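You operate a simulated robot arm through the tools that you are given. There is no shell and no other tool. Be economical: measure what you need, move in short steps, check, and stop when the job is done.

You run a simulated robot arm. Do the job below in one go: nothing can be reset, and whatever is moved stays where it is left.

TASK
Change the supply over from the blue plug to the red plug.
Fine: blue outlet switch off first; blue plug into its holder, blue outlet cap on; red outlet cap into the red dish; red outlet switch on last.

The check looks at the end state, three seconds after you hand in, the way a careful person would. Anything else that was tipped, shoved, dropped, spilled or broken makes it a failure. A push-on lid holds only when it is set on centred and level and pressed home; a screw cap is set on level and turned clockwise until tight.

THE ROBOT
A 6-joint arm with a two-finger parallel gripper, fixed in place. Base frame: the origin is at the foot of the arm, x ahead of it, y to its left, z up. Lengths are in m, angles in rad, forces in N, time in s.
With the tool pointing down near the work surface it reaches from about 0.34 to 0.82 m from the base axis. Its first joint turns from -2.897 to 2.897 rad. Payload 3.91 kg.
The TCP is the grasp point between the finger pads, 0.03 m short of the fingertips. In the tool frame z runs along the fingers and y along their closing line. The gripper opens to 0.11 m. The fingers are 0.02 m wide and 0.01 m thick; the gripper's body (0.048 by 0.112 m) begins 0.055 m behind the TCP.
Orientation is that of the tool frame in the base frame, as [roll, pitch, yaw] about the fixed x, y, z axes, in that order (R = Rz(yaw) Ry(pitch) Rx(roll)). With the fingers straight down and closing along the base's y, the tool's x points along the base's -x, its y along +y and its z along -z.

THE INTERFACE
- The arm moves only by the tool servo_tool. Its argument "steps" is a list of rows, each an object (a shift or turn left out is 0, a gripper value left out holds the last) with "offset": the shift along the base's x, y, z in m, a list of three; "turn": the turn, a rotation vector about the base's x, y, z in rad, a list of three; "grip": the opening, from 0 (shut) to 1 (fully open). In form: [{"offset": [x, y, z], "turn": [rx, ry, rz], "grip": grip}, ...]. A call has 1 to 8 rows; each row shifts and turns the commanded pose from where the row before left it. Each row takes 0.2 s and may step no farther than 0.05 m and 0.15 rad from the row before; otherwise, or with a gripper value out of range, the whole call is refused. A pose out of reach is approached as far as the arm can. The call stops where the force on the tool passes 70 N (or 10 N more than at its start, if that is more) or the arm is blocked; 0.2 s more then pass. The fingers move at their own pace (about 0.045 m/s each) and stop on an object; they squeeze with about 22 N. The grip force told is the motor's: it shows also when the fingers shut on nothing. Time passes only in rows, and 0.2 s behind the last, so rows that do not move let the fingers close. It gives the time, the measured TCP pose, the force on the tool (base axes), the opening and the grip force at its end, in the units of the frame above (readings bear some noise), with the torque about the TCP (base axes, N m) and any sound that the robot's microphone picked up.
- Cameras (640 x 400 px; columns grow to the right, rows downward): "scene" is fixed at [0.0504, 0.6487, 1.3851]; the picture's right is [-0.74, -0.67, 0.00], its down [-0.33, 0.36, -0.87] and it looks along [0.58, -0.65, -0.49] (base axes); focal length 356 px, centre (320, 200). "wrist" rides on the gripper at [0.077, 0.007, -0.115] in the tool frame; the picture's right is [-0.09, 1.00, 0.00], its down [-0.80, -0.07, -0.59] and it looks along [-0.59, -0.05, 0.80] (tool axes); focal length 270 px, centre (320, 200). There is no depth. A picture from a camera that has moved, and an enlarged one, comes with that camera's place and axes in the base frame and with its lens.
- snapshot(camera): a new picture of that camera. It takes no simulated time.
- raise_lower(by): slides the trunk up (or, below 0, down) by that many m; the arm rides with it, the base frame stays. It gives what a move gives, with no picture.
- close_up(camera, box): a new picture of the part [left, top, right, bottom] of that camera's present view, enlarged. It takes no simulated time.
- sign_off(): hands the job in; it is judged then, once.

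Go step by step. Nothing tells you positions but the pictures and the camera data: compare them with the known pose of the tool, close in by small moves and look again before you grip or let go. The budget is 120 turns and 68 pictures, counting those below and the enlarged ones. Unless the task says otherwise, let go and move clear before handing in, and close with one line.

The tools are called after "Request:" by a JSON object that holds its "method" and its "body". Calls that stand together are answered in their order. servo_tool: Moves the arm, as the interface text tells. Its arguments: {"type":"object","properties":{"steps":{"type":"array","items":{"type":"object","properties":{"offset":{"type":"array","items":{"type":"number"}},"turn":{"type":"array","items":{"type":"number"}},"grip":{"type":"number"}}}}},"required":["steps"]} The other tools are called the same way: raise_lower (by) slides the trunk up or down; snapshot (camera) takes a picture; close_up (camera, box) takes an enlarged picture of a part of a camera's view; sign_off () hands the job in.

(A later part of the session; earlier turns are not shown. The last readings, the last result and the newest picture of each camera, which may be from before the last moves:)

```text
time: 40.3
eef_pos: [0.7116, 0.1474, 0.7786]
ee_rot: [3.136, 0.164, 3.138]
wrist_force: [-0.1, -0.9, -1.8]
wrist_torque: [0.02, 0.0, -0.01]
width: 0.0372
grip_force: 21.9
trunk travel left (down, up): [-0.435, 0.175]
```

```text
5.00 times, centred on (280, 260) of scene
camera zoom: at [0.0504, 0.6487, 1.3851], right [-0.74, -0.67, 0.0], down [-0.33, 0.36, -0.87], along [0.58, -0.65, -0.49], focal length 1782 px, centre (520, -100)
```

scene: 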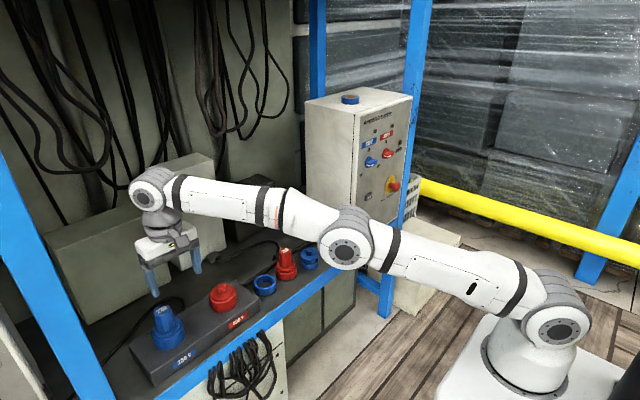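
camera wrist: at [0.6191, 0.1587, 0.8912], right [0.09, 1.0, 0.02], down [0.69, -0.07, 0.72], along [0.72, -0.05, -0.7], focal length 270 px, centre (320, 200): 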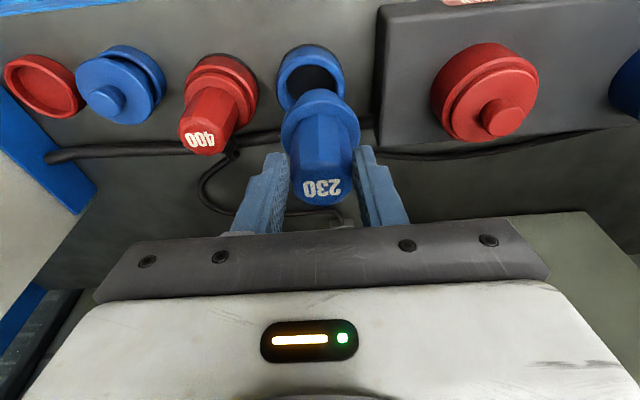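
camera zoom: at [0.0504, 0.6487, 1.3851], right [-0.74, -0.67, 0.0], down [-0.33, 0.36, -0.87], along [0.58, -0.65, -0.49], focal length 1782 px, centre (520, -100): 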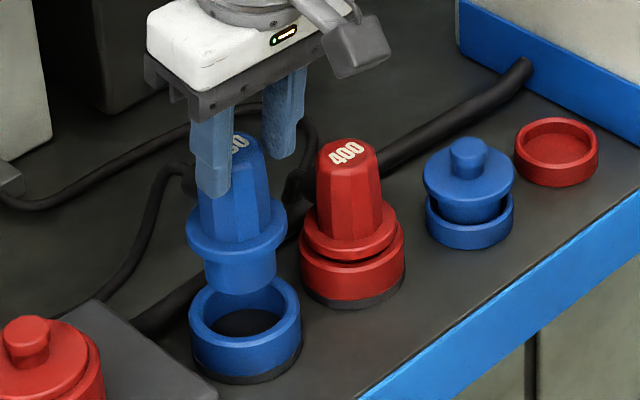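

Alignment is within a couple of mm. Small trim and lower it gently into the holder.

Request:
{"method": "servo_tool", "body": {"steps": [{"offset": [0.001, -0.002, -0.005]}, {"offset": [0, 0, -0.008]}, {"offset": [0, 0, -0.008]}, {"offset": [0, 0, -0.008]}, {}]}}

Request:
{"method": "close_up", "body": {"camera": "scene", "box": [240, 220, 320, 300]}}

```text
time: 41.5
eef_pos: [0.7132, 0.1449, 0.7466]
ee_rot: [3.136, 0.164, 3.139]
wrist_force: [0.7, 0.1, -1.8]
wrist_torque: [0.02, 0.04, -0.01]
width: 0.0373
grip_force: 21.9
trunk travel left (down, up): [-0.435, 0.175]
```

```text
5.00 times, centred on (280, 260) of scene
camera zoom: at [0.0504, 0.6487, 1.3851], right [-0.74, -0.67, 0.0], down [-0.33, 0.36, -0.87], along [0.58, -0.65, -0.49], focal length 1782 px, centre (520, -100)
```

zoom: 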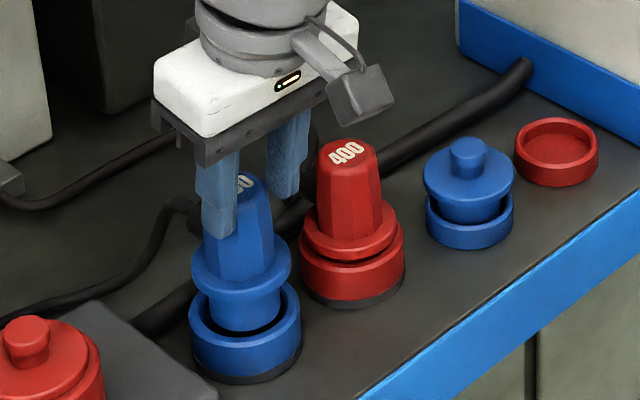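

It's entering the holder without contact. Keep lowering until it seats.

Request:
{"method": "servo_tool", "body": {"steps": [{"offset": [0, 0, -0.008]}, {"offset": [0, 0, -0.006]}, {"offset": [0, 0, -0.006]}, {}]}}

Request:
{"method": "close_up", "body": {"camera": "scene", "box": [240, 220, 320, 300]}}

```text
time: 42.5
eef_pos: [0.7124, 0.1462, 0.7265]
ee_rot: [3.136, 0.163, 3.141]
wrist_force: [-0.6, -0.5, -1.5]
wrist_torque: [0.02, 0.04, -0.01]
width: 0.0376
grip_force: 21.8
trunk travel left (down, up): [-0.435, 0.175]
```

```text
5.00 times, centred on (280, 260) of scene
camera zoom: at [0.0504, 0.6487, 1.3851], right [-0.74, -0.67, 0.0], down [-0.33, 0.36, -0.87], along [0.58, -0.65, -0.49], focal length 1782 px, centre (520, -100)
```

zoom: 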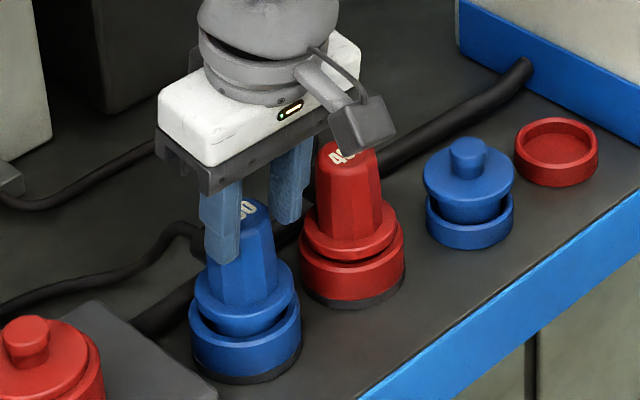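

Nearly seated. A little more until I feel contact.

Request:
{"method": "servo_tool", "body": {"steps": [{"offset": [0, 0, -0.004]}, {"offset": [0, 0, -0.004]}, {"offset": [0, 0, -0.003]}, {}]}}

```text
time: 43.5
eef_pos: [0.7135, 0.1447, 0.7172]
ee_rot: [3.136, 0.167, 3.14]
wrist_force: [-2.7, -2.7, 12.1]
wrist_torque: [-0.17, 0.27, 0.0]
width: 0.0374
grip_force: 22.1
trunk travel left (down, up): [-0.435, 0.175]
```

Contact felt: seated. Release, opening only modestly, and lift straight up.

Request:
{"method": "servo_tool", "body": {"steps": [{"grip": 0.5}, {"grip": 0.5}, {"offset": [0, 0, 0.03]}, {"offset": [0, 0, 0.04]}, {"offset": [0, 0, 0.04]}, {"offset": [0, -0.02, 0.02], "turn": [0, 0.08, 0]}, {"offset": [-0.01, -0.03, 0], "turn": [0, 0.084, 0]}, {}]}}

Request:
{"method": "snapshot", "body": {"camera": "wrist"}}

Request:
{"method": "close_up", "body": {"camera": "scene", "box": [240, 210, 370, 300]}}

```text
time: 45.3
eef_pos: [0.7028, 0.0968, 0.8459]
ee_rot: [3.135, -0.001, -3.141]
wrist_force: [-0.1, 1.0, 0.2]
wrist_torque: [0.01, 0.0, -0.02]
width: 0.0551
grip_force: 0.1
trunk travel left (down, up): [-0.435, 0.175]
```

```text
26 pictures are left
camera wrist: at [0.6254, 0.1022, 0.9618], right [0.09, 1.0, 0.01], down [0.8, -0.07, 0.59], along [0.59, -0.05, -0.8], focal length 270 px, centre (320, 200)
```

wrist: 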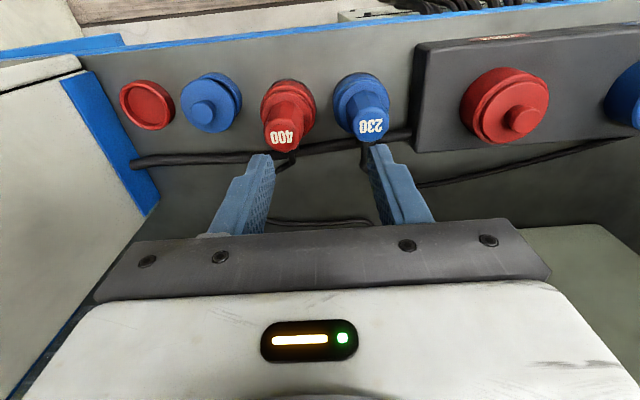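

```text
4.44 times, centred on (305, 255) of scene
camera zoom: at [0.0504, 0.6487, 1.3851], right [-0.74, -0.67, 0.0], down [-0.33, 0.36, -0.87], along [0.58, -0.65, -0.49], focal length 1584 px, centre (387, -44)
```

zoom: 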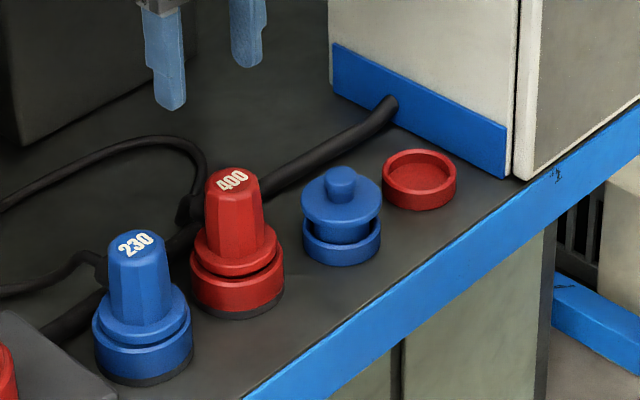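

The blue plug is properly seated in its holder. Next is the blue cap at about (0.715, -0.035). I'll go above it with a 0.25 rad tilt, needed later for reach at the outlet.

Request:
{"method": "servo_tool", "body": {"steps": [{"offset": [0, -0.04, 0], "turn": [0, -0.13, 0]}, {"offset": [0.0, -0.04, 0], "turn": [0, -0.12, 0]}, {"offset": [0.01, -0.04, -0.02]}, {"offset": [0, -0.01, -0.03]}, {}]}}

Request:
{"method": "snapshot", "body": {"camera": "wrist"}}

```text
time: 46.5
eef_pos: [0.711, -0.0342, 0.7948]
ee_rot: [3.136, 0.253, 3.138]
wrist_force: [0.2, 1.1, 0.8]
wrist_torque: [0.0, -0.01, -0.01]
width: 0.0551
grip_force: 0.1
trunk travel left (down, up): [-0.435, 0.175]
```

```text
24 pictures are left
camera wrist: at [0.609, -0.0278, 0.8877], right [0.09, 1.0, 0.03], down [0.63, -0.07, 0.77], along [0.77, -0.05, -0.63], focal length 270 px, centre (320, 200)
```

wrist: 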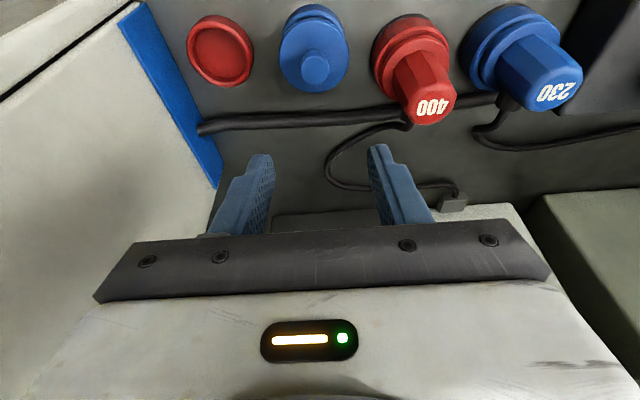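

Cap knob top estimated at (0.714, -0.034, 0.66). Descend to just above and look.

Request:
{"method": "servo_tool", "body": {"steps": [{"offset": [0.002, 0, -0.04]}, {"offset": [0.001, 0, -0.04]}, {"offset": [0, 0, -0.025]}, {}]}}

Request:
{"method": "snapshot", "body": {"camera": "wrist"}}

Request:
{"method": "close_up", "body": {"camera": "scene", "box": [270, 200, 350, 280]}}

```text
time: 47.5
eef_pos: [0.7171, -0.0348, 0.6893]
ee_rot: [3.137, 0.252, 3.141]
wrist_force: [0.1, 0.0, 0.8]
wrist_torque: [-0.01, 0.01, -0.03]
width: 0.0549
grip_force: 0.0
trunk travel left (down, up): [-0.435, 0.175]
```

```text
23 pictures are left
camera wrist: at [0.6127, -0.0293, 0.7825], right [0.09, 1.0, 0.03], down [0.63, -0.07, 0.77], along [0.77, -0.05, -0.63], focal length 270 px, centre (320, 200)
```

wrist: 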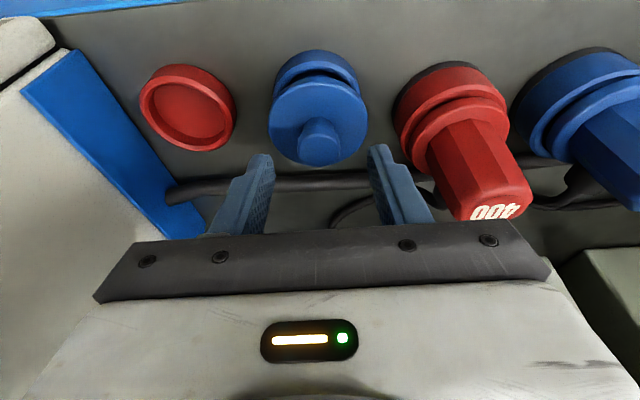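

```text
5.00 times, centred on (310, 240) of scene
camera zoom: at [0.0504, 0.6487, 1.3851], right [-0.74, -0.67, 0.0], down [-0.33, 0.36, -0.87], along [0.58, -0.65, -0.49], focal length 1782 px, centre (370, 0)
```

zoom: 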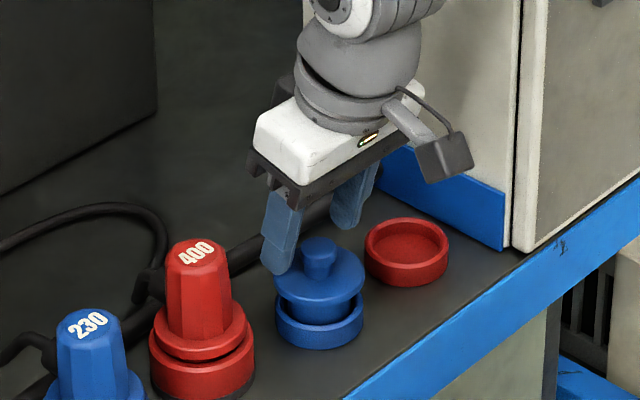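

Trim x back a few mm (tips lead because of the tilt), descend 20 mm, close on the knob.

Request:
{"method": "servo_tool", "body": {"steps": [{"offset": [-0.005, 0, -0.008]}, {"offset": [0, 0, -0.008]}, {"offset": [0, 0, -0.004]}, {"grip": 0}, {"grip": 0}, {"grip": 0}, {"grip": 0}, {}]}}

Request:
{"method": "snapshot", "body": {"camera": "wrist"}}

```text
time: 49.3
eef_pos: [0.7112, -0.0342, 0.6752]
ee_rot: [3.137, 0.255, -3.141]
wrist_force: [5.9, 7.8, 30.0]
wrist_torque: [0.16, -0.37, 0.06]
width: 0.0234
grip_force: 21.9
trunk travel left (down, up): [-0.435, 0.175]
```

```text
21 pictures are left
camera wrist: at [0.6071, -0.028, 0.767], right [0.08, 1.0, 0.03], down [0.62, -0.07, 0.78], along [0.78, -0.05, -0.63], focal length 270 px, centre (320, 200)
```

wrist: 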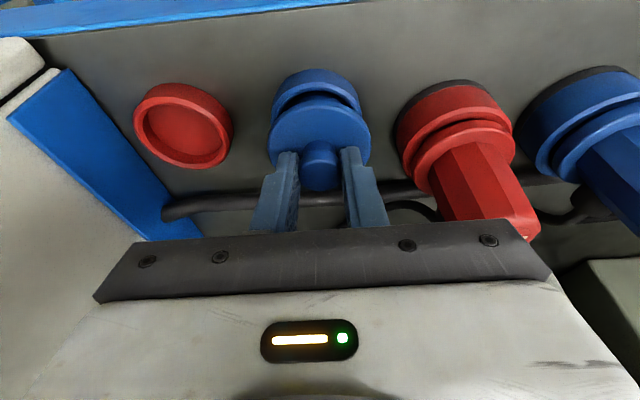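

Knob gripped (23 mm), tips touching the disc. Lift gently and carry it toward the blue outlet.

Request:
{"method": "servo_tool", "body": {"steps": [{"offset": [0, 0, 0.01]}, {"offset": [0, 0, 0.02]}, {"offset": [0, 0, 0.04]}, {"offset": [0, 0, 0.04]}, {"offset": [0, 0, 0.04]}, {"offset": [0, 0.04, 0]}, {"offset": [0, 0.045, 0]}, {"offset": [0, 0.045, 0]}]}}

Request:
{"method": "servo_tool", "body": {"steps": [{"offset": [0, 0.045, 0]}, {"offset": [0, 0.045, 0]}, {"offset": [0, 0.045, 0]}, {"offset": [0, 0.045, 0]}, {"offset": [0, 0.045, 0]}, {"offset": [0, 0.045, 0]}, {"offset": [0, 0.045, -0.01]}, {}]}}

Request:
{"method": "servo_tool", "body": {"steps": [{"offset": [0.003, 0.03, -0.01]}, {"offset": [0.005, 0.012, -0.02]}, {"offset": [0.005, 0, -0.02]}, {}]}}

Request:
{"method": "snapshot", "body": {"camera": "wrist"}}

Request:
{"method": "close_up", "body": {"camera": "scene", "box": [110, 250, 230, 380]}}

```text
time: 51.1
eef_pos: [0.7124, 0.0956, 0.8213]
ee_rot: [3.137, 0.249, 3.14]
wrist_force: [0.0, 1.0, -0.7]
wrist_torque: [-0.01, 0.01, 0.0]
width: 0.023
grip_force: 22.0
trunk travel left (down, up): [-0.435, 0.175]
```

```text
time: 52.9
eef_pos: [0.7126, 0.4115, 0.8095]
ee_rot: [3.137, 0.252, 3.138]
wrist_force: [-0.1, -0.6, 0.0]
wrist_torque: [0.0, -0.01, -0.02]
width: 0.0231
grip_force: 22.0
trunk travel left (down, up): [-0.435, 0.175]
```

```text
time: 53.9
eef_pos: [0.724, 0.4528, 0.7602]
ee_rot: [3.136, 0.251, 3.138]
wrist_force: [0.1, 0.0, -0.2]
wrist_torque: [-0.02, -0.02, 0.03]
width: 0.0233
grip_force: 22.5
trunk travel left (down, up): [-0.435, 0.175]
```

```text
20 pictures are left
camera wrist: at [0.6212, 0.4598, 0.8536], right [0.09, 1.0, 0.03], down [0.63, -0.07, 0.77], along [0.77, -0.05, -0.63], focal length 270 px, centre (320, 200)
```

wrist: 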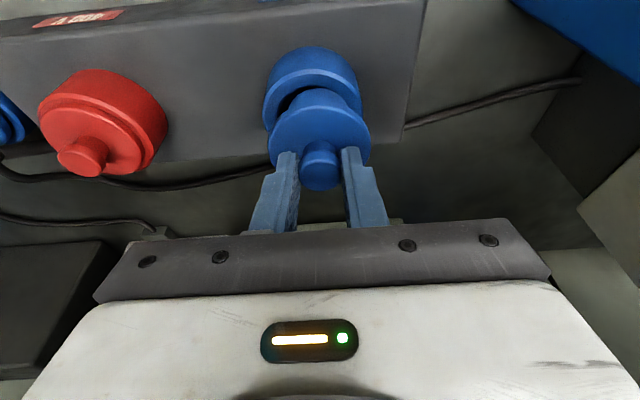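

```text
3.08 times, centred on (170, 315) of scene
camera zoom: at [0.0504, 0.6487, 1.3851], right [-0.74, -0.67, 0.0], down [-0.33, 0.36, -0.87], along [0.58, -0.65, -0.49], focal length 1096 px, centre (782, -154)
```

zoom: 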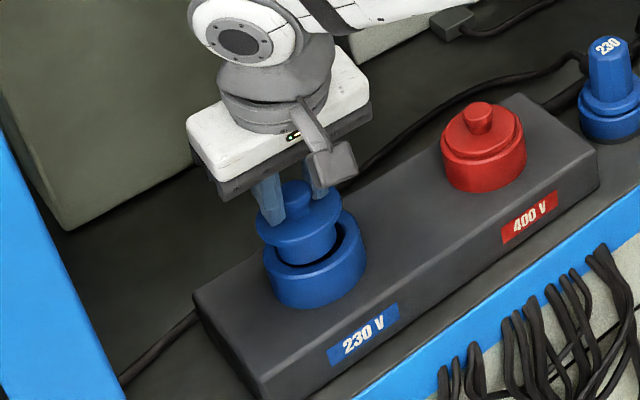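

Relative to the outlet, the cap should go about 4 mm to -x and 4 mm to -y. Correct, lower a bit, and check with close-ups.

Request:
{"method": "servo_tool", "body": {"steps": [{"offset": [-0.004, -0.004, 0]}, {"offset": [0, 0, -0.008]}, {}]}}

Request:
{"method": "close_up", "body": {"camera": "wrist", "box": [240, 30, 400, 210]}}

Request:
{"method": "close_up", "body": {"camera": "scene", "box": [130, 280, 210, 360]}}

```text
time: 54.7
eef_pos: [0.72, 0.4492, 0.7551]
ee_rot: [3.134, 0.255, -3.141]
wrist_force: [2.6, 0.3, 11.2]
wrist_torque: [-0.02, 0.0, 0.0]
width: 0.023
grip_force: 21.8
trunk travel left (down, up): [-0.435, 0.175]
```

```text
2.22 times, centred on (320, 120) of wrist
camera zoom: at [0.6164, 0.4556, 0.848], right [0.09, 1.0, 0.03], down [0.63, -0.08, 0.78], along [0.78, -0.05, -0.63], focal length 601 px, centre (320, 378)
```

zoom: 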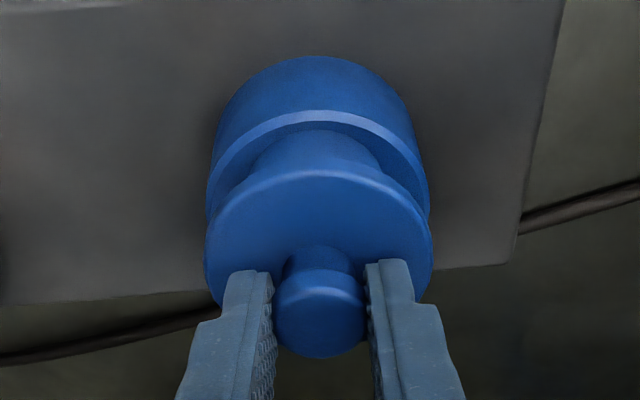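

```text
5.00 times, centred on (170, 320) of scene
camera zoom: at [0.0504, 0.6487, 1.3851], right [-0.74, -0.67, 0.0], down [-0.33, 0.36, -0.87], along [0.58, -0.65, -0.49], focal length 1782 px, centre (1070, -400)
```

zoom: 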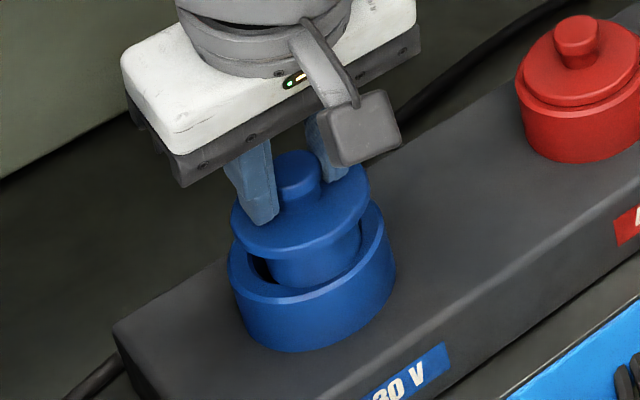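

y is good now, but the skirt touches the rim on the -x side. Lift slightly, shift +4 mm in x, and lower again.

Request:
{"method": "servo_tool", "body": {"steps": [{"offset": [0, 0, 0.006]}, {"offset": [0.0045, 0, 0]}, {"offset": [0, 0, -0.006]}, {"offset": [0, 0, -0.006]}, {}]}}

Request:
{"method": "close_up", "body": {"camera": "scene", "box": [130, 280, 210, 360]}}

```text
time: 55.9
eef_pos: [0.725, 0.4492, 0.7551]
ee_rot: [3.131, 0.259, 3.139]
wrist_force: [0.7, 0.9, 31.1]
wrist_torque: [-0.08, 0.33, 0.01]
width: 0.0232
grip_force: 21.7
trunk travel left (down, up): [-0.435, 0.175]
```

```text
5.00 times, centred on (170, 320) of scene
camera zoom: at [0.0504, 0.6487, 1.3851], right [-0.74, -0.67, 0.0], down [-0.33, 0.36, -0.87], along [0.58, -0.65, -0.49], focal length 1782 px, centre (1070, -400)
```

zoom: 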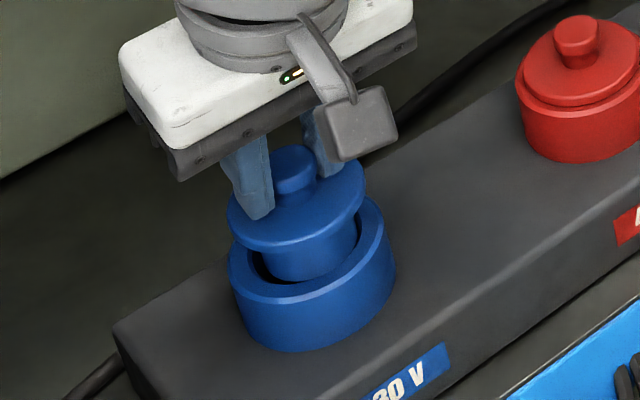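

Still resting on the rim; the image suggests it's still too near -x. Lift, shift another 4 mm in +x and feel.

Request:
{"method": "servo_tool", "body": {"steps": [{"offset": [0, 0, 0.012]}, {"offset": [0.004, 0, 0]}, {"offset": [0, 0, -0.006]}, {"offset": [0, 0, -0.006]}, {"offset": [0, 0, -0.004]}, {}]}}

```text
time: 57.3
eef_pos: [0.7278, 0.448, 0.7417]
ee_rot: [3.137, 0.248, 3.139]
wrist_force: [-0.8, 0.6, -0.1]
wrist_torque: [0.04, -0.04, -0.01]
width: 0.0234
grip_force: 22.5
trunk travel left (down, up): [-0.435, 0.175]
```

It dropped in freely. Continue down until seated.

Request:
{"method": "servo_tool", "body": {"steps": [{"offset": [0, 0, -0.005]}, {"offset": [0, 0, -0.005]}, {"offset": [0, 0, -0.005]}, {"offset": [0, 0, -0.003]}, {}]}}

Request:
{"method": "close_up", "body": {"camera": "scene", "box": [130, 280, 210, 360]}}

```text
time: 58.5
eef_pos: [0.7286, 0.4486, 0.7253]
ee_rot: [3.136, 0.252, 3.138]
wrist_force: [-0.3, 0.4, 1.3]
wrist_torque: [0.02, 0.0, -0.01]
width: 0.0232
grip_force: 22.3
trunk travel left (down, up): [-0.435, 0.175]
```

```text
5.00 times, centred on (170, 320) of scene
camera zoom: at [0.0504, 0.6487, 1.3851], right [-0.74, -0.67, 0.0], down [-0.33, 0.36, -0.87], along [0.58, -0.65, -0.49], focal length 1782 px, centre (1070, -400)
```

zoom: 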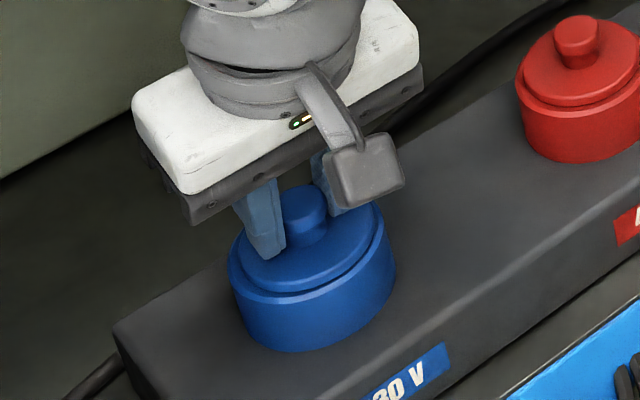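

Nearly flush. Press it home while gripped.

Request:
{"method": "servo_tool", "body": {"steps": [{"offset": [0, 0, -0.004]}, {"offset": [0, 0, -0.004]}, {"offset": [0, 0, -0.004]}, {"offset": [0, 0, -0.004]}, {}]}}

```text
time: 59.7
eef_pos: [0.7275, 0.4486, 0.7239]
ee_rot: [3.124, 0.27, 3.138]
wrist_force: [-6.8, -1.9, 56.1]
wrist_torque: [-0.49, 0.51, -0.04]
width: 0.0232
grip_force: 21.8
trunk travel left (down, up): [-0.435, 0.175]
```

56 N with no further motion: it's against its stop. Relax, release, rise, and compare with the red cap.

Request:
{"method": "servo_tool", "body": {"steps": [{"offset": [0, 0, 0.014]}, {"grip": 0.5}, {"grip": 0.5}, {"offset": [0, 0, 0.03]}, {"offset": [0, 0, 0.02]}, {"grip": 0}, {"grip": 0}, {"grip": 0}]}}

Request:
{"method": "close_up", "body": {"camera": "scene", "box": [130, 260, 250, 360]}}

```text
time: 61.5
eef_pos: [0.7291, 0.4507, 0.7716]
ee_rot: [3.136, 0.25, 3.14]
wrist_force: [0.3, -0.1, 0.1]
wrist_torque: [0.01, 0.0, -0.01]
width: 0.0
grip_force: 14.9
trunk travel left (down, up): [-0.435, 0.175]
```

```text
4.00 times, centred on (190, 310) of scene
camera zoom: at [0.0504, 0.6487, 1.3851], right [-0.74, -0.67, 0.0], down [-0.33, 0.36, -0.87], along [0.58, -0.65, -0.49], focal length 1425 px, centre (840, -240)
```

zoom: 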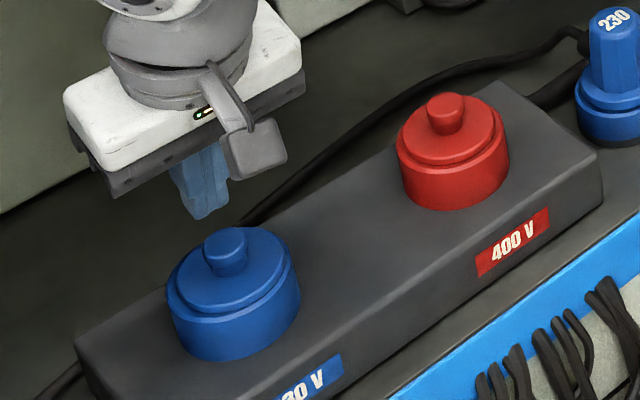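

The blue cap sits flush and level, the same as the red. Now move above the red cap (~(0.728, 0.295)), remove the tilt and yaw the tool by -90° so the gripper is slim along y near the panel wall at the dish.

Request:
{"method": "servo_tool", "body": {"steps": [{"offset": [0, 0, 0.04], "grip": 0.5}, {"offset": [-0.02, -0.03, 0.03]}, {"offset": [-0.02, -0.04, 0], "turn": [0, 0.125, 0]}, {"offset": [0, -0.04, 0], "turn": [0, 0.125, 0]}, {"offset": [0.02, -0.03, 0], "turn": [0, 0, -0.145]}, {"offset": [0.02, -0.016, 0], "turn": [0, 0, -0.145]}, {"turn": [0, 0, -0.145]}, {"turn": [0, 0, -0.145]}]}}

Request:
{"method": "servo_tool", "body": {"steps": [{"turn": [0, 0, -0.145]}, {"turn": [0, 0, -0.145]}, {"turn": [0, 0, -0.145]}, {"turn": [0, 0, -0.145]}, {"turn": [0, 0, -0.145]}, {"turn": [0, 0, -0.145]}, {"turn": [0, 0, -0.121]}, {}]}}

Request:
{"method": "snapshot", "body": {"camera": "wrist"}}

```text
time: 63.3
eef_pos: [0.7296, 0.2923, 0.8429]
ee_rot: [3.136, 0.001, 2.557]
wrist_force: [0.1, 0.8, 0.3]
wrist_torque: [0.01, -0.04, 0.02]
width: 0.0549
grip_force: 0.1
trunk travel left (down, up): [-0.435, 0.175]
```

```text
time: 65.1
eef_pos: [0.7281, 0.2928, 0.8436]
ee_rot: [3.136, 0.003, 1.567]
wrist_force: [-0.2, -0.5, 0.1]
wrist_torque: [0.03, 0.02, 0.01]
width: 0.0551
grip_force: 0.1
trunk travel left (down, up): [-0.435, 0.175]
```

```text
13 pictures are left
camera wrist: at [0.7348, 0.3697, 0.959], right [1.0, -0.09, 0.01], down [-0.08, -0.8, 0.59], along [-0.05, -0.59, -0.8], focal length 270 px, centre (320, 200)
```

wrist: 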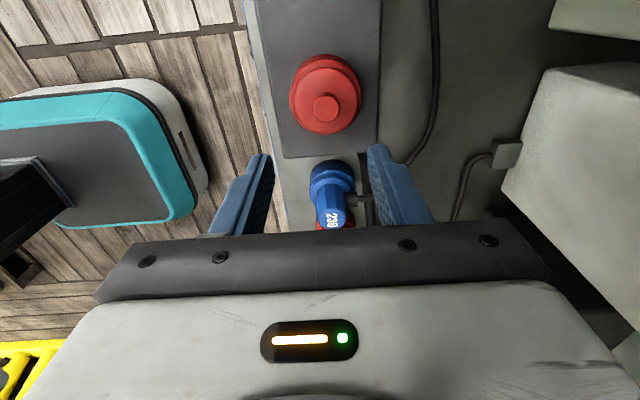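

The knob's at about (0.733, 0.292). Descend, close on it and pull gently.

Request:
{"method": "servo_tool", "body": {"steps": [{"offset": [0.003, 0, -0.045]}, {"offset": [0, 0, -0.045]}, {"offset": [0, 0, -0.02]}, {"offset": [0, 0, -0.006]}, {"grip": 0}, {"grip": 0}, {"grip": 0}, {}]}}

```text
time: 66.9
eef_pos: [0.7318, 0.292, 0.7285]
ee_rot: [3.135, 0.002, 1.57]
wrist_force: [1.0, 1.1, 0.0]
wrist_torque: [0.01, -0.01, 0.01]
width: 0.0229
grip_force: 22.2
trunk travel left (down, up): [-0.435, 0.175]
```

Request:
{"method": "servo_tool", "body": {"steps": [{"offset": [0, 0, -0.003]}, {"offset": [0, 0, 0.003]}, {"offset": [0, 0, 0.005]}, {"offset": [0, 0, 0.01]}, {"offset": [0, 0, 0.02]}, {"offset": [0, 0, 0.03]}, {}]}}

Request:
{"method": "snapshot", "body": {"camera": "wrist"}}

```text
time: 68.5
eef_pos: [0.7312, 0.2927, 0.7933]
ee_rot: [3.138, 0.0, 1.569]
wrist_force: [-0.2, -0.1, 0.5]
wrist_torque: [0.01, 0.01, 0.0]
width: 0.0231
grip_force: 22.2
trunk travel left (down, up): [-0.435, 0.175]
```

```text
12 pictures are left
camera wrist: at [0.7369, 0.3694, 0.9079], right [1.0, -0.09, 0.0], down [-0.07, -0.8, 0.6], along [-0.05, -0.59, -0.8], focal length 270 px, centre (320, 200)
```

wrist: 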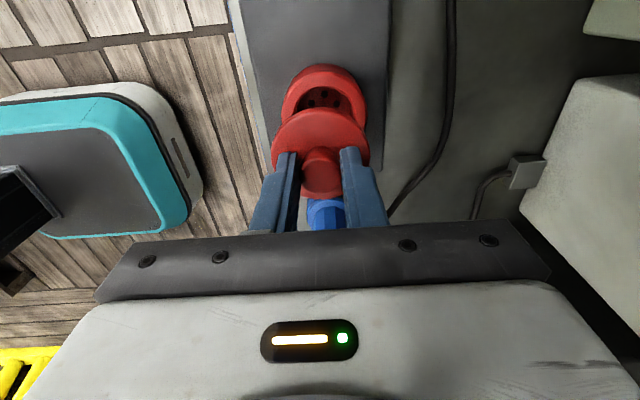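

The red cap is off and firmly held. Carry it over to the red dish at about (0.712, -0.124).

Request:
{"method": "servo_tool", "body": {"steps": [{"offset": [0, 0, 0.03]}, {"offset": [0, 0, 0.03]}, {"offset": [-0.003, -0.048, 0]}, {"offset": [-0.003, -0.048, 0]}, {"offset": [-0.003, -0.048, 0]}, {"offset": [-0.003, -0.048, 0]}, {"offset": [-0.003, -0.048, 0]}, {"offset": [-0.003, -0.048, 0]}]}}

Request:
{"method": "servo_tool", "body": {"steps": [{"offset": [-0.002, -0.048, 0]}, {"offset": [0, -0.048, 0]}, {"offset": [0, -0.0325, 0]}, {"offset": [0, 0, -0.045]}, {"offset": [0, 0, -0.045]}, {"offset": [0, 0, -0.035]}, {}]}}

Request:
{"method": "snapshot", "body": {"camera": "wrist"}}

Request:
{"method": "close_up", "body": {"camera": "scene", "box": [280, 190, 370, 280]}}

```text
time: 70.3
eef_pos: [0.7133, 0.0047, 0.8557]
ee_rot: [3.137, 0.0, 1.569]
wrist_force: [0.6, 0.5, -0.5]
wrist_torque: [-0.04, -0.02, 0.0]
width: 0.0231
grip_force: 21.4
trunk travel left (down, up): [-0.435, 0.175]
```

```text
time: 71.9
eef_pos: [0.7125, -0.1246, 0.7265]
ee_rot: [3.136, 0.002, 1.569]
wrist_force: [0.6, 0.0, -0.3]
wrist_torque: [-0.01, -0.01, 0.03]
width: 0.0229
grip_force: 21.7
trunk travel left (down, up): [-0.435, 0.175]
```

```text
11 pictures are left
camera wrist: at [0.7178, -0.048, 0.842], right [1.0, -0.09, 0.01], down [-0.08, -0.8, 0.59], along [-0.05, -0.59, -0.8], focal length 270 px, centre (320, 200)
```

wrist: 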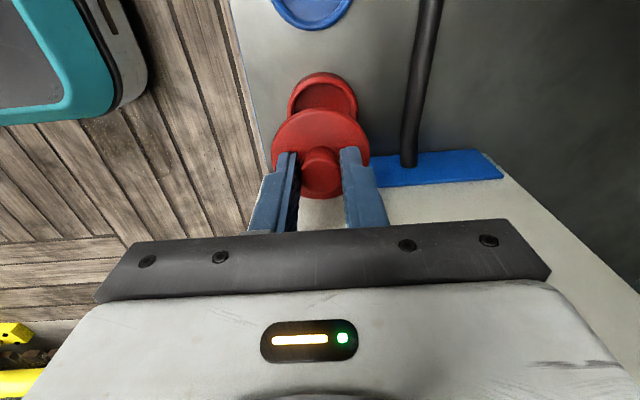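

```text
4.44 times, centred on (325, 235) of scene
camera zoom: at [0.0504, 0.6487, 1.3851], right [-0.74, -0.67, 0.0], down [-0.33, 0.36, -0.87], along [0.58, -0.65, -0.49], focal length 1584 px, centre (298, 44)
```

zoom: 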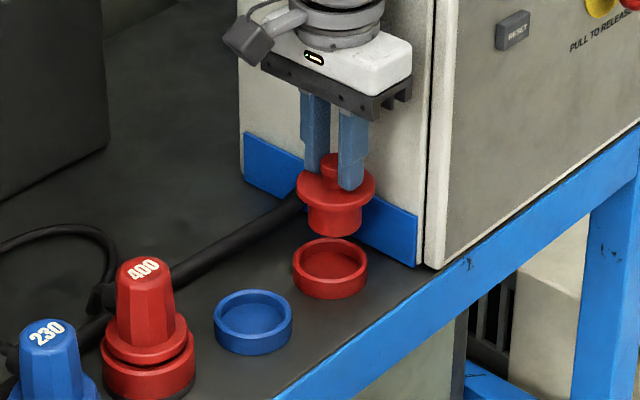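

Shift about +5 mm in y and +1.5 mm in x, lower to near the dish, and check.

Request:
{"method": "servo_tool", "body": {"steps": [{"offset": [0.0015, 0.005, 0]}, {"offset": [0, 0, -0.02]}, {"offset": [0, 0, -0.01]}, {}]}}

Request:
{"method": "close_up", "body": {"camera": "scene", "box": [310, 210, 360, 270]}}

```text
time: 72.9
eef_pos: [0.7128, -0.1175, 0.6958]
ee_rot: [3.135, 0.001, 1.568]
wrist_force: [0.4, -0.5, -0.3]
wrist_torque: [0.01, 0.01, -0.01]
width: 0.0231
grip_force: 22.2
trunk travel left (down, up): [-0.435, 0.175]
```

```text
6.67 times, centred on (335, 240) of scene
camera zoom: at [0.0504, 0.6487, 1.3851], right [-0.74, -0.67, 0.0], down [-0.33, 0.36, -0.87], along [0.58, -0.65, -0.49], focal length 2376 px, centre (220, -67)
```

zoom: 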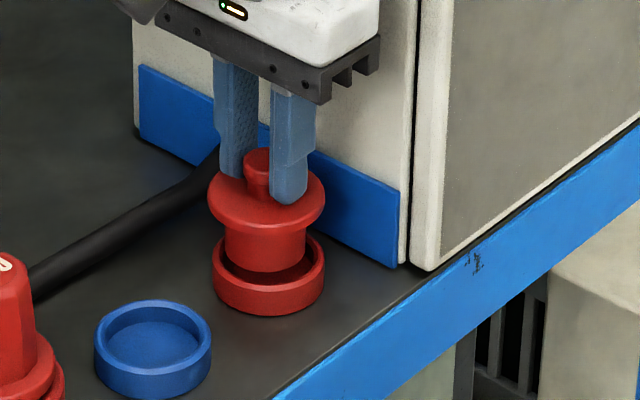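

Well aligned now. Lower it into the dish, feeling for contact.

Request:
{"method": "servo_tool", "body": {"steps": [{"offset": [0, -0.001, -0.006]}, {"offset": [0, 0, -0.006]}, {"offset": [0, 0, -0.005]}, {}]}}

```text
time: 73.9
eef_pos: [0.7122, -0.1194, 0.6799]
ee_rot: [3.136, 0.002, 1.568]
wrist_force: [0.8, -0.5, -0.7]
wrist_torque: [0.0, -0.01, 0.0]
width: 0.0229
grip_force: 21.9
trunk travel left (down, up): [-0.435, 0.175]
```

Request:
{"method": "servo_tool", "body": {"steps": [{"offset": [0, 0, -0.003]}, {"offset": [0, 0, -0.003]}, {"offset": [0, 0, -0.003]}, {}]}}

Request:
{"method": "close_up", "body": {"camera": "scene", "box": [310, 210, 360, 270]}}

```text
time: 74.9
eef_pos: [0.7131, -0.1205, 0.6724]
ee_rot: [3.132, 0.002, 1.57]
wrist_force: [1.7, 0.6, 20.9]
wrist_torque: [-0.01, -0.04, -0.03]
width: 0.0232
grip_force: 22.3
trunk travel left (down, up): [-0.435, 0.175]
```

```text
6.67 times, centred on (335, 240) of scene
camera zoom: at [0.0504, 0.6487, 1.3851], right [-0.74, -0.67, 0.0], down [-0.33, 0.36, -0.87], along [0.58, -0.65, -0.49], focal length 2376 px, centre (220, -67)
```

zoom: 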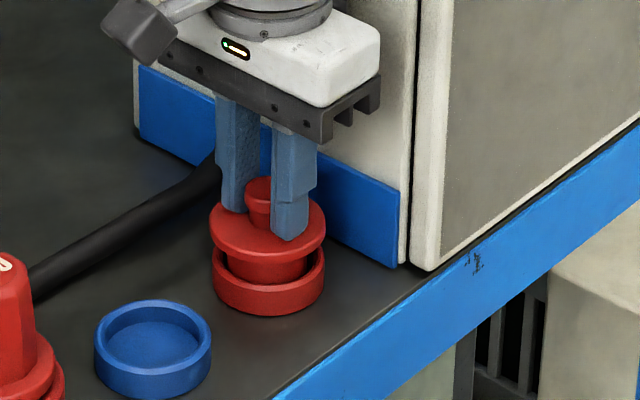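

The red cap is seated in its dish. Release, rise, and head for the red plug at about (0.728, 0.057).

Request:
{"method": "servo_tool", "body": {"steps": [{"offset": [0, 0, 0.003]}, {"grip": 0.5}, {"grip": 0.5}, {"offset": [0, 0, 0.04]}, {"offset": [0, 0, 0.045]}, {"offset": [0, 0, 0.045]}, {"offset": [0, 0.045, 0]}, {"offset": [0, 0.045, 0]}]}}

Request:
{"method": "servo_tool", "body": {"steps": [{"offset": [0.008, 0.045, 0]}, {"offset": [0.008, 0.0415, 0]}, {}, {}]}}

Request:
{"method": "snapshot", "body": {"camera": "wrist"}}

```text
time: 76.7
eef_pos: [0.7148, -0.0294, 0.8044]
ee_rot: [3.135, 0.0, 1.569]
wrist_force: [-0.1, -1.0, -0.4]
wrist_torque: [-0.01, 0.01, 0.02]
width: 0.0549
grip_force: 0.1
trunk travel left (down, up): [-0.435, 0.175]
```

```text
time: 77.7
eef_pos: [0.7307, 0.0549, 0.806]
ee_rot: [3.135, 0.0, 1.57]
wrist_force: [-0.2, -0.2, 0.7]
wrist_torque: [-0.01, 0.03, -0.01]
width: 0.055
grip_force: 0.0
trunk travel left (down, up): [-0.435, 0.175]
```

```text
7 pictures are left
camera wrist: at [0.7359, 0.1319, 0.9202], right [1.0, -0.09, 0.0], down [-0.07, -0.8, 0.59], along [-0.05, -0.59, -0.8], focal length 270 px, centre (320, 200)
```

wrist: 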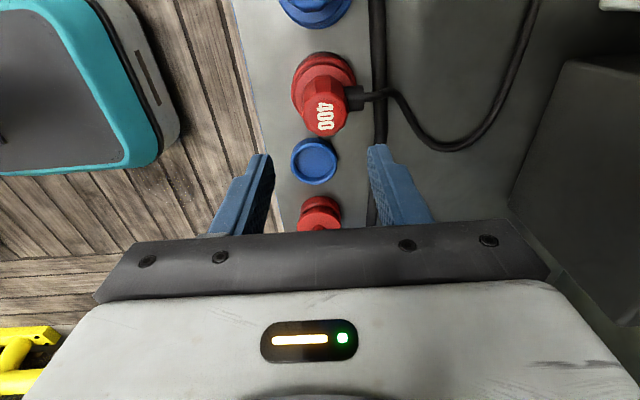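

The red plug's cable leaves it on the +x side, so I must grip along y. Yaw the tool back by 90°, then descend and grip low on the handle.

Request:
{"method": "servo_tool", "body": {"steps": [{"turn": [0, 0, 0.145]}, {"turn": [0, 0, 0.145]}, {"turn": [0, 0, 0.145]}, {"turn": [0, 0, 0.145]}, {"turn": [0, 0, 0.145]}, {"turn": [0, 0, 0.145]}, {"turn": [0, 0, 0.145]}, {"turn": [0, 0, 0.145]}]}}

Request:
{"method": "servo_tool", "body": {"steps": [{"turn": [0, 0, 0.145]}, {"turn": [0, 0, 0.145]}, {"offset": [0, 0.003, 0], "turn": [0, 0, 0.121], "grip": 0.52}, {"offset": [0, 0, -0.04]}, {}]}}

Request:
{"method": "snapshot", "body": {"camera": "wrist"}}

```text
time: 79.5
eef_pos: [0.7302, 0.0563, 0.8046]
ee_rot: [3.136, 0.002, 2.733]
wrist_force: [-0.3, -0.3, -1.0]
wrist_torque: [-0.01, 0.01, 0.02]
width: 0.0551
grip_force: 0.1
trunk travel left (down, up): [-0.435, 0.175]
```

```text
time: 80.7
eef_pos: [0.73, 0.0589, 0.7651]
ee_rot: [3.137, 0.002, 3.142]
wrist_force: [0.3, 0.1, 0.4]
wrist_torque: [-0.02, 0.03, -0.05]
width: 0.0571
grip_force: 0.0
trunk travel left (down, up): [-0.435, 0.175]
```

```text
6 pictures are left
camera wrist: at [0.6525, 0.0652, 0.8803], right [0.09, 1.0, 0.01], down [0.8, -0.07, 0.59], along [0.59, -0.05, -0.8], focal length 270 px, centre (320, 200)
```

wrist: 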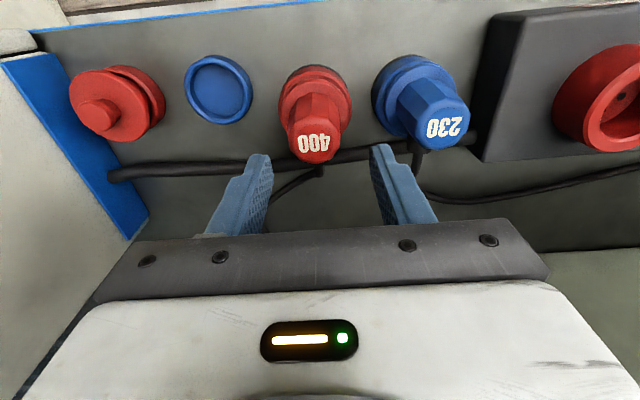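

Trim by (-2, -4) mm, descend and grip the red plug.

Request:
{"method": "servo_tool", "body": {"steps": [{"offset": [-0.002, -0.0035, -0.04]}, {"offset": [0, 0, -0.03]}, {"offset": [0, 0, -0.014]}, {}, {"grip": 0}, {"grip": 0}, {"grip": 0}, {}]}}

```text
time: 82.5
eef_pos: [0.7273, 0.0554, 0.6816]
ee_rot: [3.137, 0.0, 3.139]
wrist_force: [-0.3, -0.8, -0.6]
wrist_torque: [-0.03, -0.02, 0.02]
width: 0.0417
grip_force: 22.3
trunk travel left (down, up): [-0.435, 0.175]
```

Gripped (41.7 mm). Lift and carry it to above the red outlet (TCP ≈ (0.7275, 0.292)).

Request:
{"method": "servo_tool", "body": {"steps": [{"offset": [0, 0, 0.015]}, {"offset": [0, 0, 0.025]}, {"offset": [0, 0, 0.04]}, {"offset": [0, 0, 0.04]}, {"offset": [0, 0, 0.03]}, {"offset": [0, 0.04, 0]}, {"offset": [0, 0.045, 0]}, {"offset": [0, 0.045, 0]}]}}

Request:
{"method": "servo_tool", "body": {"steps": [{"offset": [0, 0.045, 0]}, {"offset": [0, 0.04, 0]}, {"offset": [0, 0.0215, 0]}, {"offset": [0, 0, -0.03]}, {"offset": [0, 0, -0.02]}, {"offset": [0, 0, -0.01]}, {}]}}

Request:
{"method": "close_up", "body": {"camera": "wrist", "box": [240, 30, 400, 230]}}

Request:
{"method": "close_up", "body": {"camera": "scene", "box": [180, 240, 270, 330]}}

```text
time: 84.3
eef_pos: [0.7293, 0.187, 0.8283]
ee_rot: [3.135, 0.0, 3.141]
wrist_force: [-0.3, -0.6, -1.9]
wrist_torque: [-0.01, 0.03, 0.01]
width: 0.0416
grip_force: 21.7
trunk travel left (down, up): [-0.435, 0.175]
```

```text
time: 85.9
eef_pos: [0.7276, 0.2929, 0.77]
ee_rot: [3.136, 0.0, 3.139]
wrist_force: [1.4, -0.3, -2.8]
wrist_torque: [-0.02, 0.03, -0.02]
width: 0.0418
grip_force: 22.0
trunk travel left (down, up): [-0.435, 0.175]
```

```text
2.00 times, centred on (320, 130) of wrist
camera zoom: at [0.6491, 0.2993, 0.8857], right [0.09, 1.0, 0.01], down [0.8, -0.07, 0.59], along [0.59, -0.05, -0.8], focal length 541 px, centre (320, 340)
```

zoom: 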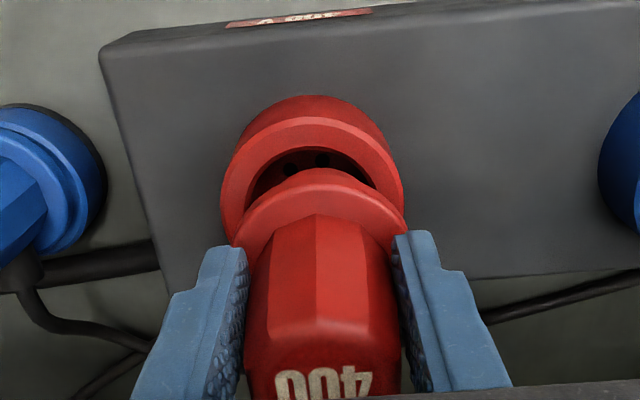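

```text
4.44 times, centred on (225, 285) of scene
camera zoom: at [0.0504, 0.6487, 1.3851], right [-0.74, -0.67, 0.0], down [-0.33, 0.36, -0.87], along [0.58, -0.65, -0.49], focal length 1584 px, centre (742, -178)
```

zoom: 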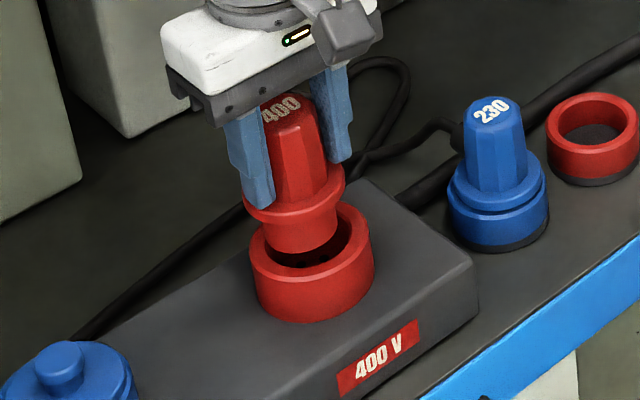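

Correct by about (-1.5, -3.5) mm and lower while feeling for contact.

Request:
{"method": "servo_tool", "body": {"steps": [{"offset": [-0.0015, -0.0035, 0]}, {"offset": [0, 0, -0.008]}, {"offset": [0, 0, -0.007]}, {"offset": [0, 0, -0.005]}, {}]}}

```text
time: 87.1
eef_pos: [0.7265, 0.2895, 0.7497]
ee_rot: [3.136, 0.0, 3.14]
wrist_force: [0.2, 0.3, -1.4]
wrist_torque: [-0.01, 0.03, 0.0]
width: 0.0416
grip_force: 21.2
trunk travel left (down, up): [-0.435, 0.175]
```

No contact so far. Continue down in small steps.

Request:
{"method": "servo_tool", "body": {"steps": [{"offset": [0, 0, -0.005]}, {"offset": [0, 0, -0.005]}, {"offset": [0, 0, -0.004]}, {}]}}

```text
time: 88.1
eef_pos: [0.7263, 0.2893, 0.7362]
ee_rot: [3.136, 0.0, 3.141]
wrist_force: [0.3, 0.0, -1.3]
wrist_torque: [0.02, 0.0, -0.01]
width: 0.0417
grip_force: 21.9
trunk travel left (down, up): [-0.435, 0.175]
```

It's inside the outlet. Press it home.

Request:
{"method": "servo_tool", "body": {"steps": [{"offset": [0, 0, -0.004]}, {"offset": [0, 0, -0.004]}, {"offset": [0, 0, -0.004]}, {"offset": [0, 0, -0.004]}, {}]}}

```text
time: 89.3
eef_pos: [0.7266, 0.2897, 0.7254]
ee_rot: [3.133, 0.01, 3.14]
wrist_force: [3.3, 1.3, 36.0]
wrist_torque: [-0.31, -0.28, 0.03]
width: 0.042
grip_force: 21.7
trunk travel left (down, up): [-0.435, 0.175]
```

Request:
{"method": "servo_tool", "body": {"steps": [{"offset": [0, 0, -0.003]}, {"offset": [0, 0, -0.002]}, {"offset": [0, 0, -0.001]}, {}]}}

Request:
{"method": "close_up", "body": {"camera": "scene", "box": [130, 240, 270, 340]}}

```text
time: 90.3
eef_pos: [0.7261, 0.289, 0.7249]
ee_rot: [3.131, 0.015, 3.139]
wrist_force: [-3.2, -0.1, 57.6]
wrist_torque: [-0.93, 0.08, 0.02]
width: 0.0419
grip_force: 21.7
trunk travel left (down, up): [-0.435, 0.175]
```

```text
4.00 times, centred on (200, 290) of scene
camera zoom: at [0.0504, 0.6487, 1.3851], right [-0.74, -0.67, 0.0], down [-0.33, 0.36, -0.87], along [0.58, -0.65, -0.49], focal length 1425 px, centre (800, -160)
```

zoom: 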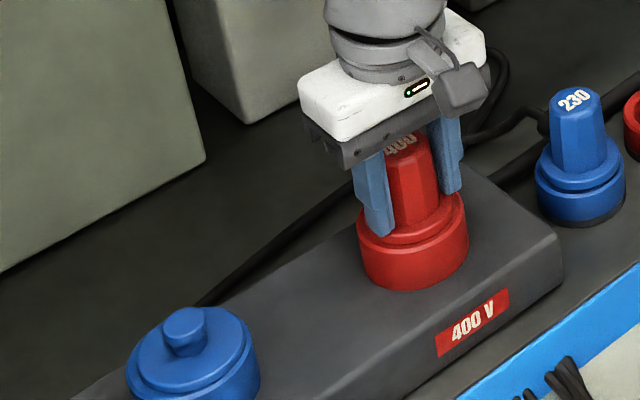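

The red plug is fully seated. Release, lift clear and retreat toward the front of the panel.

Request:
{"method": "servo_tool", "body": {"steps": [{"offset": [0, 0, 0.011]}, {"grip": 0.6}, {"grip": 0.6}, {"offset": [0, 0, 0.04]}, {"offset": [0, 0, 0.045]}, {"offset": [0, 0, 0.045]}, {"offset": [-0.04, -0.02, 0.02]}, {"offset": [-0.04, -0.02, 0.02]}]}}

Request:
{"method": "servo_tool", "body": {"steps": [{"offset": [-0.035, -0.035, 0]}, {"offset": [-0.035, -0.035, 0]}, {"offset": [-0.035, -0.035, 0]}, {"offset": [-0.02, -0.045, 0]}, {"offset": [0, -0.045, 0]}, {"offset": [0, -0.045, 0]}, {"offset": [0, -0.045, 0]}, {}]}}

Request:
{"method": "raise_lower", "body": {"by": -0.13}}

```text
time: 92.1
eef_pos: [0.6433, 0.248, 0.8952]
ee_rot: [3.138, 0.003, 3.139]
wrist_force: [0.8, 0.0, 1.0]
wrist_torque: [-0.01, 0.01, -0.03]
width: 0.066
grip_force: 0.1
trunk travel left (down, up): [-0.435, 0.175]
```

```text
time: 93.9
eef_pos: [0.5224, -0.0345, 0.8948]
ee_rot: [3.138, 0.0, 3.142]
wrist_force: [-0.2, -0.9, 1.2]
wrist_torque: [0.0, -0.01, 0.01]
width: 0.0659
grip_force: 0.0
trunk travel left (down, up): [-0.435, 0.175]
```

```text
time: 95.5
eef_pos: [0.5211, -0.0343, 0.7637]
ee_rot: [3.136, 0.001, 3.14]
wrist_force: [-0.5, 0.4, 0.2]
wrist_torque: [0.03, 0.02, 0.01]
width: 0.0662
grip_force: 0.1
trunk travel left (down, up): [-0.305, 0.305]
```

Rise to the knob height and move in front of the panel, then tilt the tool forward.

Request:
{"method": "servo_tool", "body": {"steps": [{"offset": [0, -0.02, 0.045]}, {"offset": [-0.01, -0.02, 0.045]}, {"offset": [-0.01, -0.03, 0.039]}, {"offset": [0, -0.045, 0.02]}, {"offset": [0, -0.045, 0.02]}, {"offset": [0, -0.045, 0]}, {"offset": [0, -0.03, 0]}, {}]}}

Request:
{"method": "servo_tool", "body": {"steps": [{"turn": [0, -0.145, 0]}, {"turn": [0, -0.145, 0]}, {"turn": [0, -0.145, 0]}, {"turn": [0, -0.145, 0]}, {"turn": [0, -0.145, 0]}, {"turn": [0, -0.145, 0]}]}}

Request:
{"method": "servo_tool", "body": {"steps": [{"turn": [0, -0.145, 0]}, {"turn": [0, -0.145, 0]}, {"turn": [0, -0.145, 0]}, {"turn": [0, -0.145, 0]}, {"turn": [0, -0.12, 0]}, {}]}}

```text
refused: row 2 steps farther than a row can; nothing moved
```

```text
time: 96.9
eef_pos: [0.5226, -0.0331, 0.7648]
ee_rot: [3.132, 0.872, 3.138]
wrist_force: [-0.1, 0.5, 0.7]
wrist_torque: [-0.01, 0.0, -0.01]
width: 0.0661
grip_force: 0.0
out of reach, approached as far as the arm can: row 4
trunk travel left (down, up): [-0.305, 0.305]
```

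```text
time: 98.3
eef_pos: [0.5446, -0.0362, 0.7615]
ee_rot: [0.63, 1.569, 0.635]
wrist_force: [-0.5, 0.8, -0.4]
wrist_torque: [0.02, -0.01, 0.01]
width: 0.0658
grip_force: 0.0
out of reach, approached as far as the arm can: row 1, 2, 3
trunk travel left (down, up): [-0.305, 0.305]
```

The tilt happened at the lower spot; that's clear of everything. Now rise and move across while rolling +90°.

Request:
{"method": "servo_tool", "body": {"steps": [{"offset": [0, -0.03, 0.022], "turn": [0.145, 0, 0]}, {"offset": [0, -0.03, 0.022], "turn": [0.145, 0, 0]}, {"offset": [0, -0.03, 0.022], "turn": [0.145, 0, 0]}, {"offset": [0, -0.03, 0.022], "turn": [0.145, 0, 0]}, {"offset": [0, -0.03, 0.022], "turn": [0.145, 0, 0]}, {"offset": [0, -0.03, 0.022], "turn": [0.145, 0, 0]}, {"offset": [0, -0.03, 0.02], "turn": [0.145, 0, 0]}, {"offset": [0, -0.03, 0.015], "turn": [0.145, 0, 0]}]}}

Request:
{"method": "servo_tool", "body": {"steps": [{"offset": [0, -0.03, 0], "turn": [0.145, 0, 0]}, {"offset": [0, -0.03, 0], "turn": [0.145, 0, 0]}, {"turn": [0.121, 0, 0]}, {}, {}]}}

```text
time: 100.1
eef_pos: [0.5426, -0.2771, 0.9297]
ee_rot: [1.565, 0.408, 1.57]
wrist_force: [0.1, -0.1, -1.1]
wrist_torque: [0.0, 0.0, -0.02]
width: 0.0661
grip_force: 0.0
trunk travel left (down, up): [-0.305, 0.305]
```

```text
time: 101.3
eef_pos: [0.5425, -0.3343, 0.9289]
ee_rot: [1.565, -0.002, 1.57]
wrist_force: [0.4, 0.6, 0.2]
wrist_torque: [-0.01, 0.01, -0.04]
width: 0.0662
grip_force: 0.0
trunk travel left (down, up): [-0.305, 0.305]
```

Aligned. One wrist picture to check the centering on the red knob.

Request:
{"method": "snapshot", "body": {"camera": "wrist"}}

```text
2 pictures are left
camera wrist: at [0.428, -0.2584, 0.9356], right [-0.01, -0.09, 1.0], down [-0.59, -0.8, -0.08], along [0.8, -0.59, -0.05], focal length 270 px, centre (320, 200)
```

wrist: 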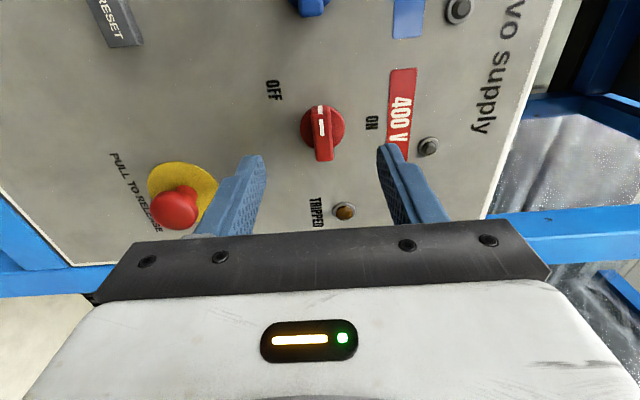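

Red knob centre is about (y -0.342, z 0.931). Advance and grip the bar.

Request:
{"method": "servo_tool", "body": {"steps": [{"offset": [0.02, -0.0075, 0.001], "grip": 0.5}, {"offset": [0.025, 0, 0]}, {"offset": [0.02, 0, 0]}, {}, {"grip": 0}, {"grip": 0}, {"grip": 0}, {"grip": 0}]}}

```text
time: 103.1
eef_pos: [0.6094, -0.3423, 0.9292]
ee_rot: [1.565, 0.0, 1.572]
wrist_force: [0.5, -1.1, 0.0]
wrist_torque: [0.01, 0.24, 0.03]
width: 0.015
grip_force: 45.1
trunk travel left (down, up): [-0.305, 0.305]
```

Gripped the bar (15 mm). Turn clockwise as seen from the front (+ about x) to ON.

Request:
{"method": "servo_tool", "body": {"steps": [{"turn": [0.14, 0, 0]}, {"turn": [0.14, 0, 0]}, {"turn": [0.14, 0, 0]}, {"turn": [0.14, 0, 0]}, {"turn": [0.14, 0, 0]}, {"turn": [0.14, 0, 0]}]}}

Request:
{"method": "servo_tool", "body": {"steps": [{"turn": [0.14, 0, 0]}, {"turn": [0.14, 0, 0]}, {"turn": [0.14, 0, 0]}, {"turn": [0.14, 0, 0]}, {"turn": [0.14, 0, 0]}, {"turn": [0.03, 0, 0]}, {}]}}

```text
time: 104.5
eef_pos: [0.6086, -0.3442, 0.9318]
ee_rot: [1.563, -0.841, 1.573]
wrist_force: [15.5, 2.5, 14.8]
wrist_torque: [-0.06, 0.57, -0.26]
width: 0.0146
grip_force: 44.8
trunk travel left (down, up): [-0.305, 0.305]
```

```text
time: 105.0
eef_pos: [0.6044, -0.3441, 0.9284]
ee_rot: [1.499, -1.01, 1.597]
wrist_force: [1.6, -9.6, 6.8]
wrist_torque: [0.06, 1.05, -0.67]
width: 0.015
grip_force: 45.3
out of reach, approached as far as the arm can: row 1, 2
trunk travel left (down, up): [-0.305, 0.305]
stopped in row 2: the force on the tool passed its limit at 99 N (the readings are from after the stop); the commanded pose is now the measured one
```

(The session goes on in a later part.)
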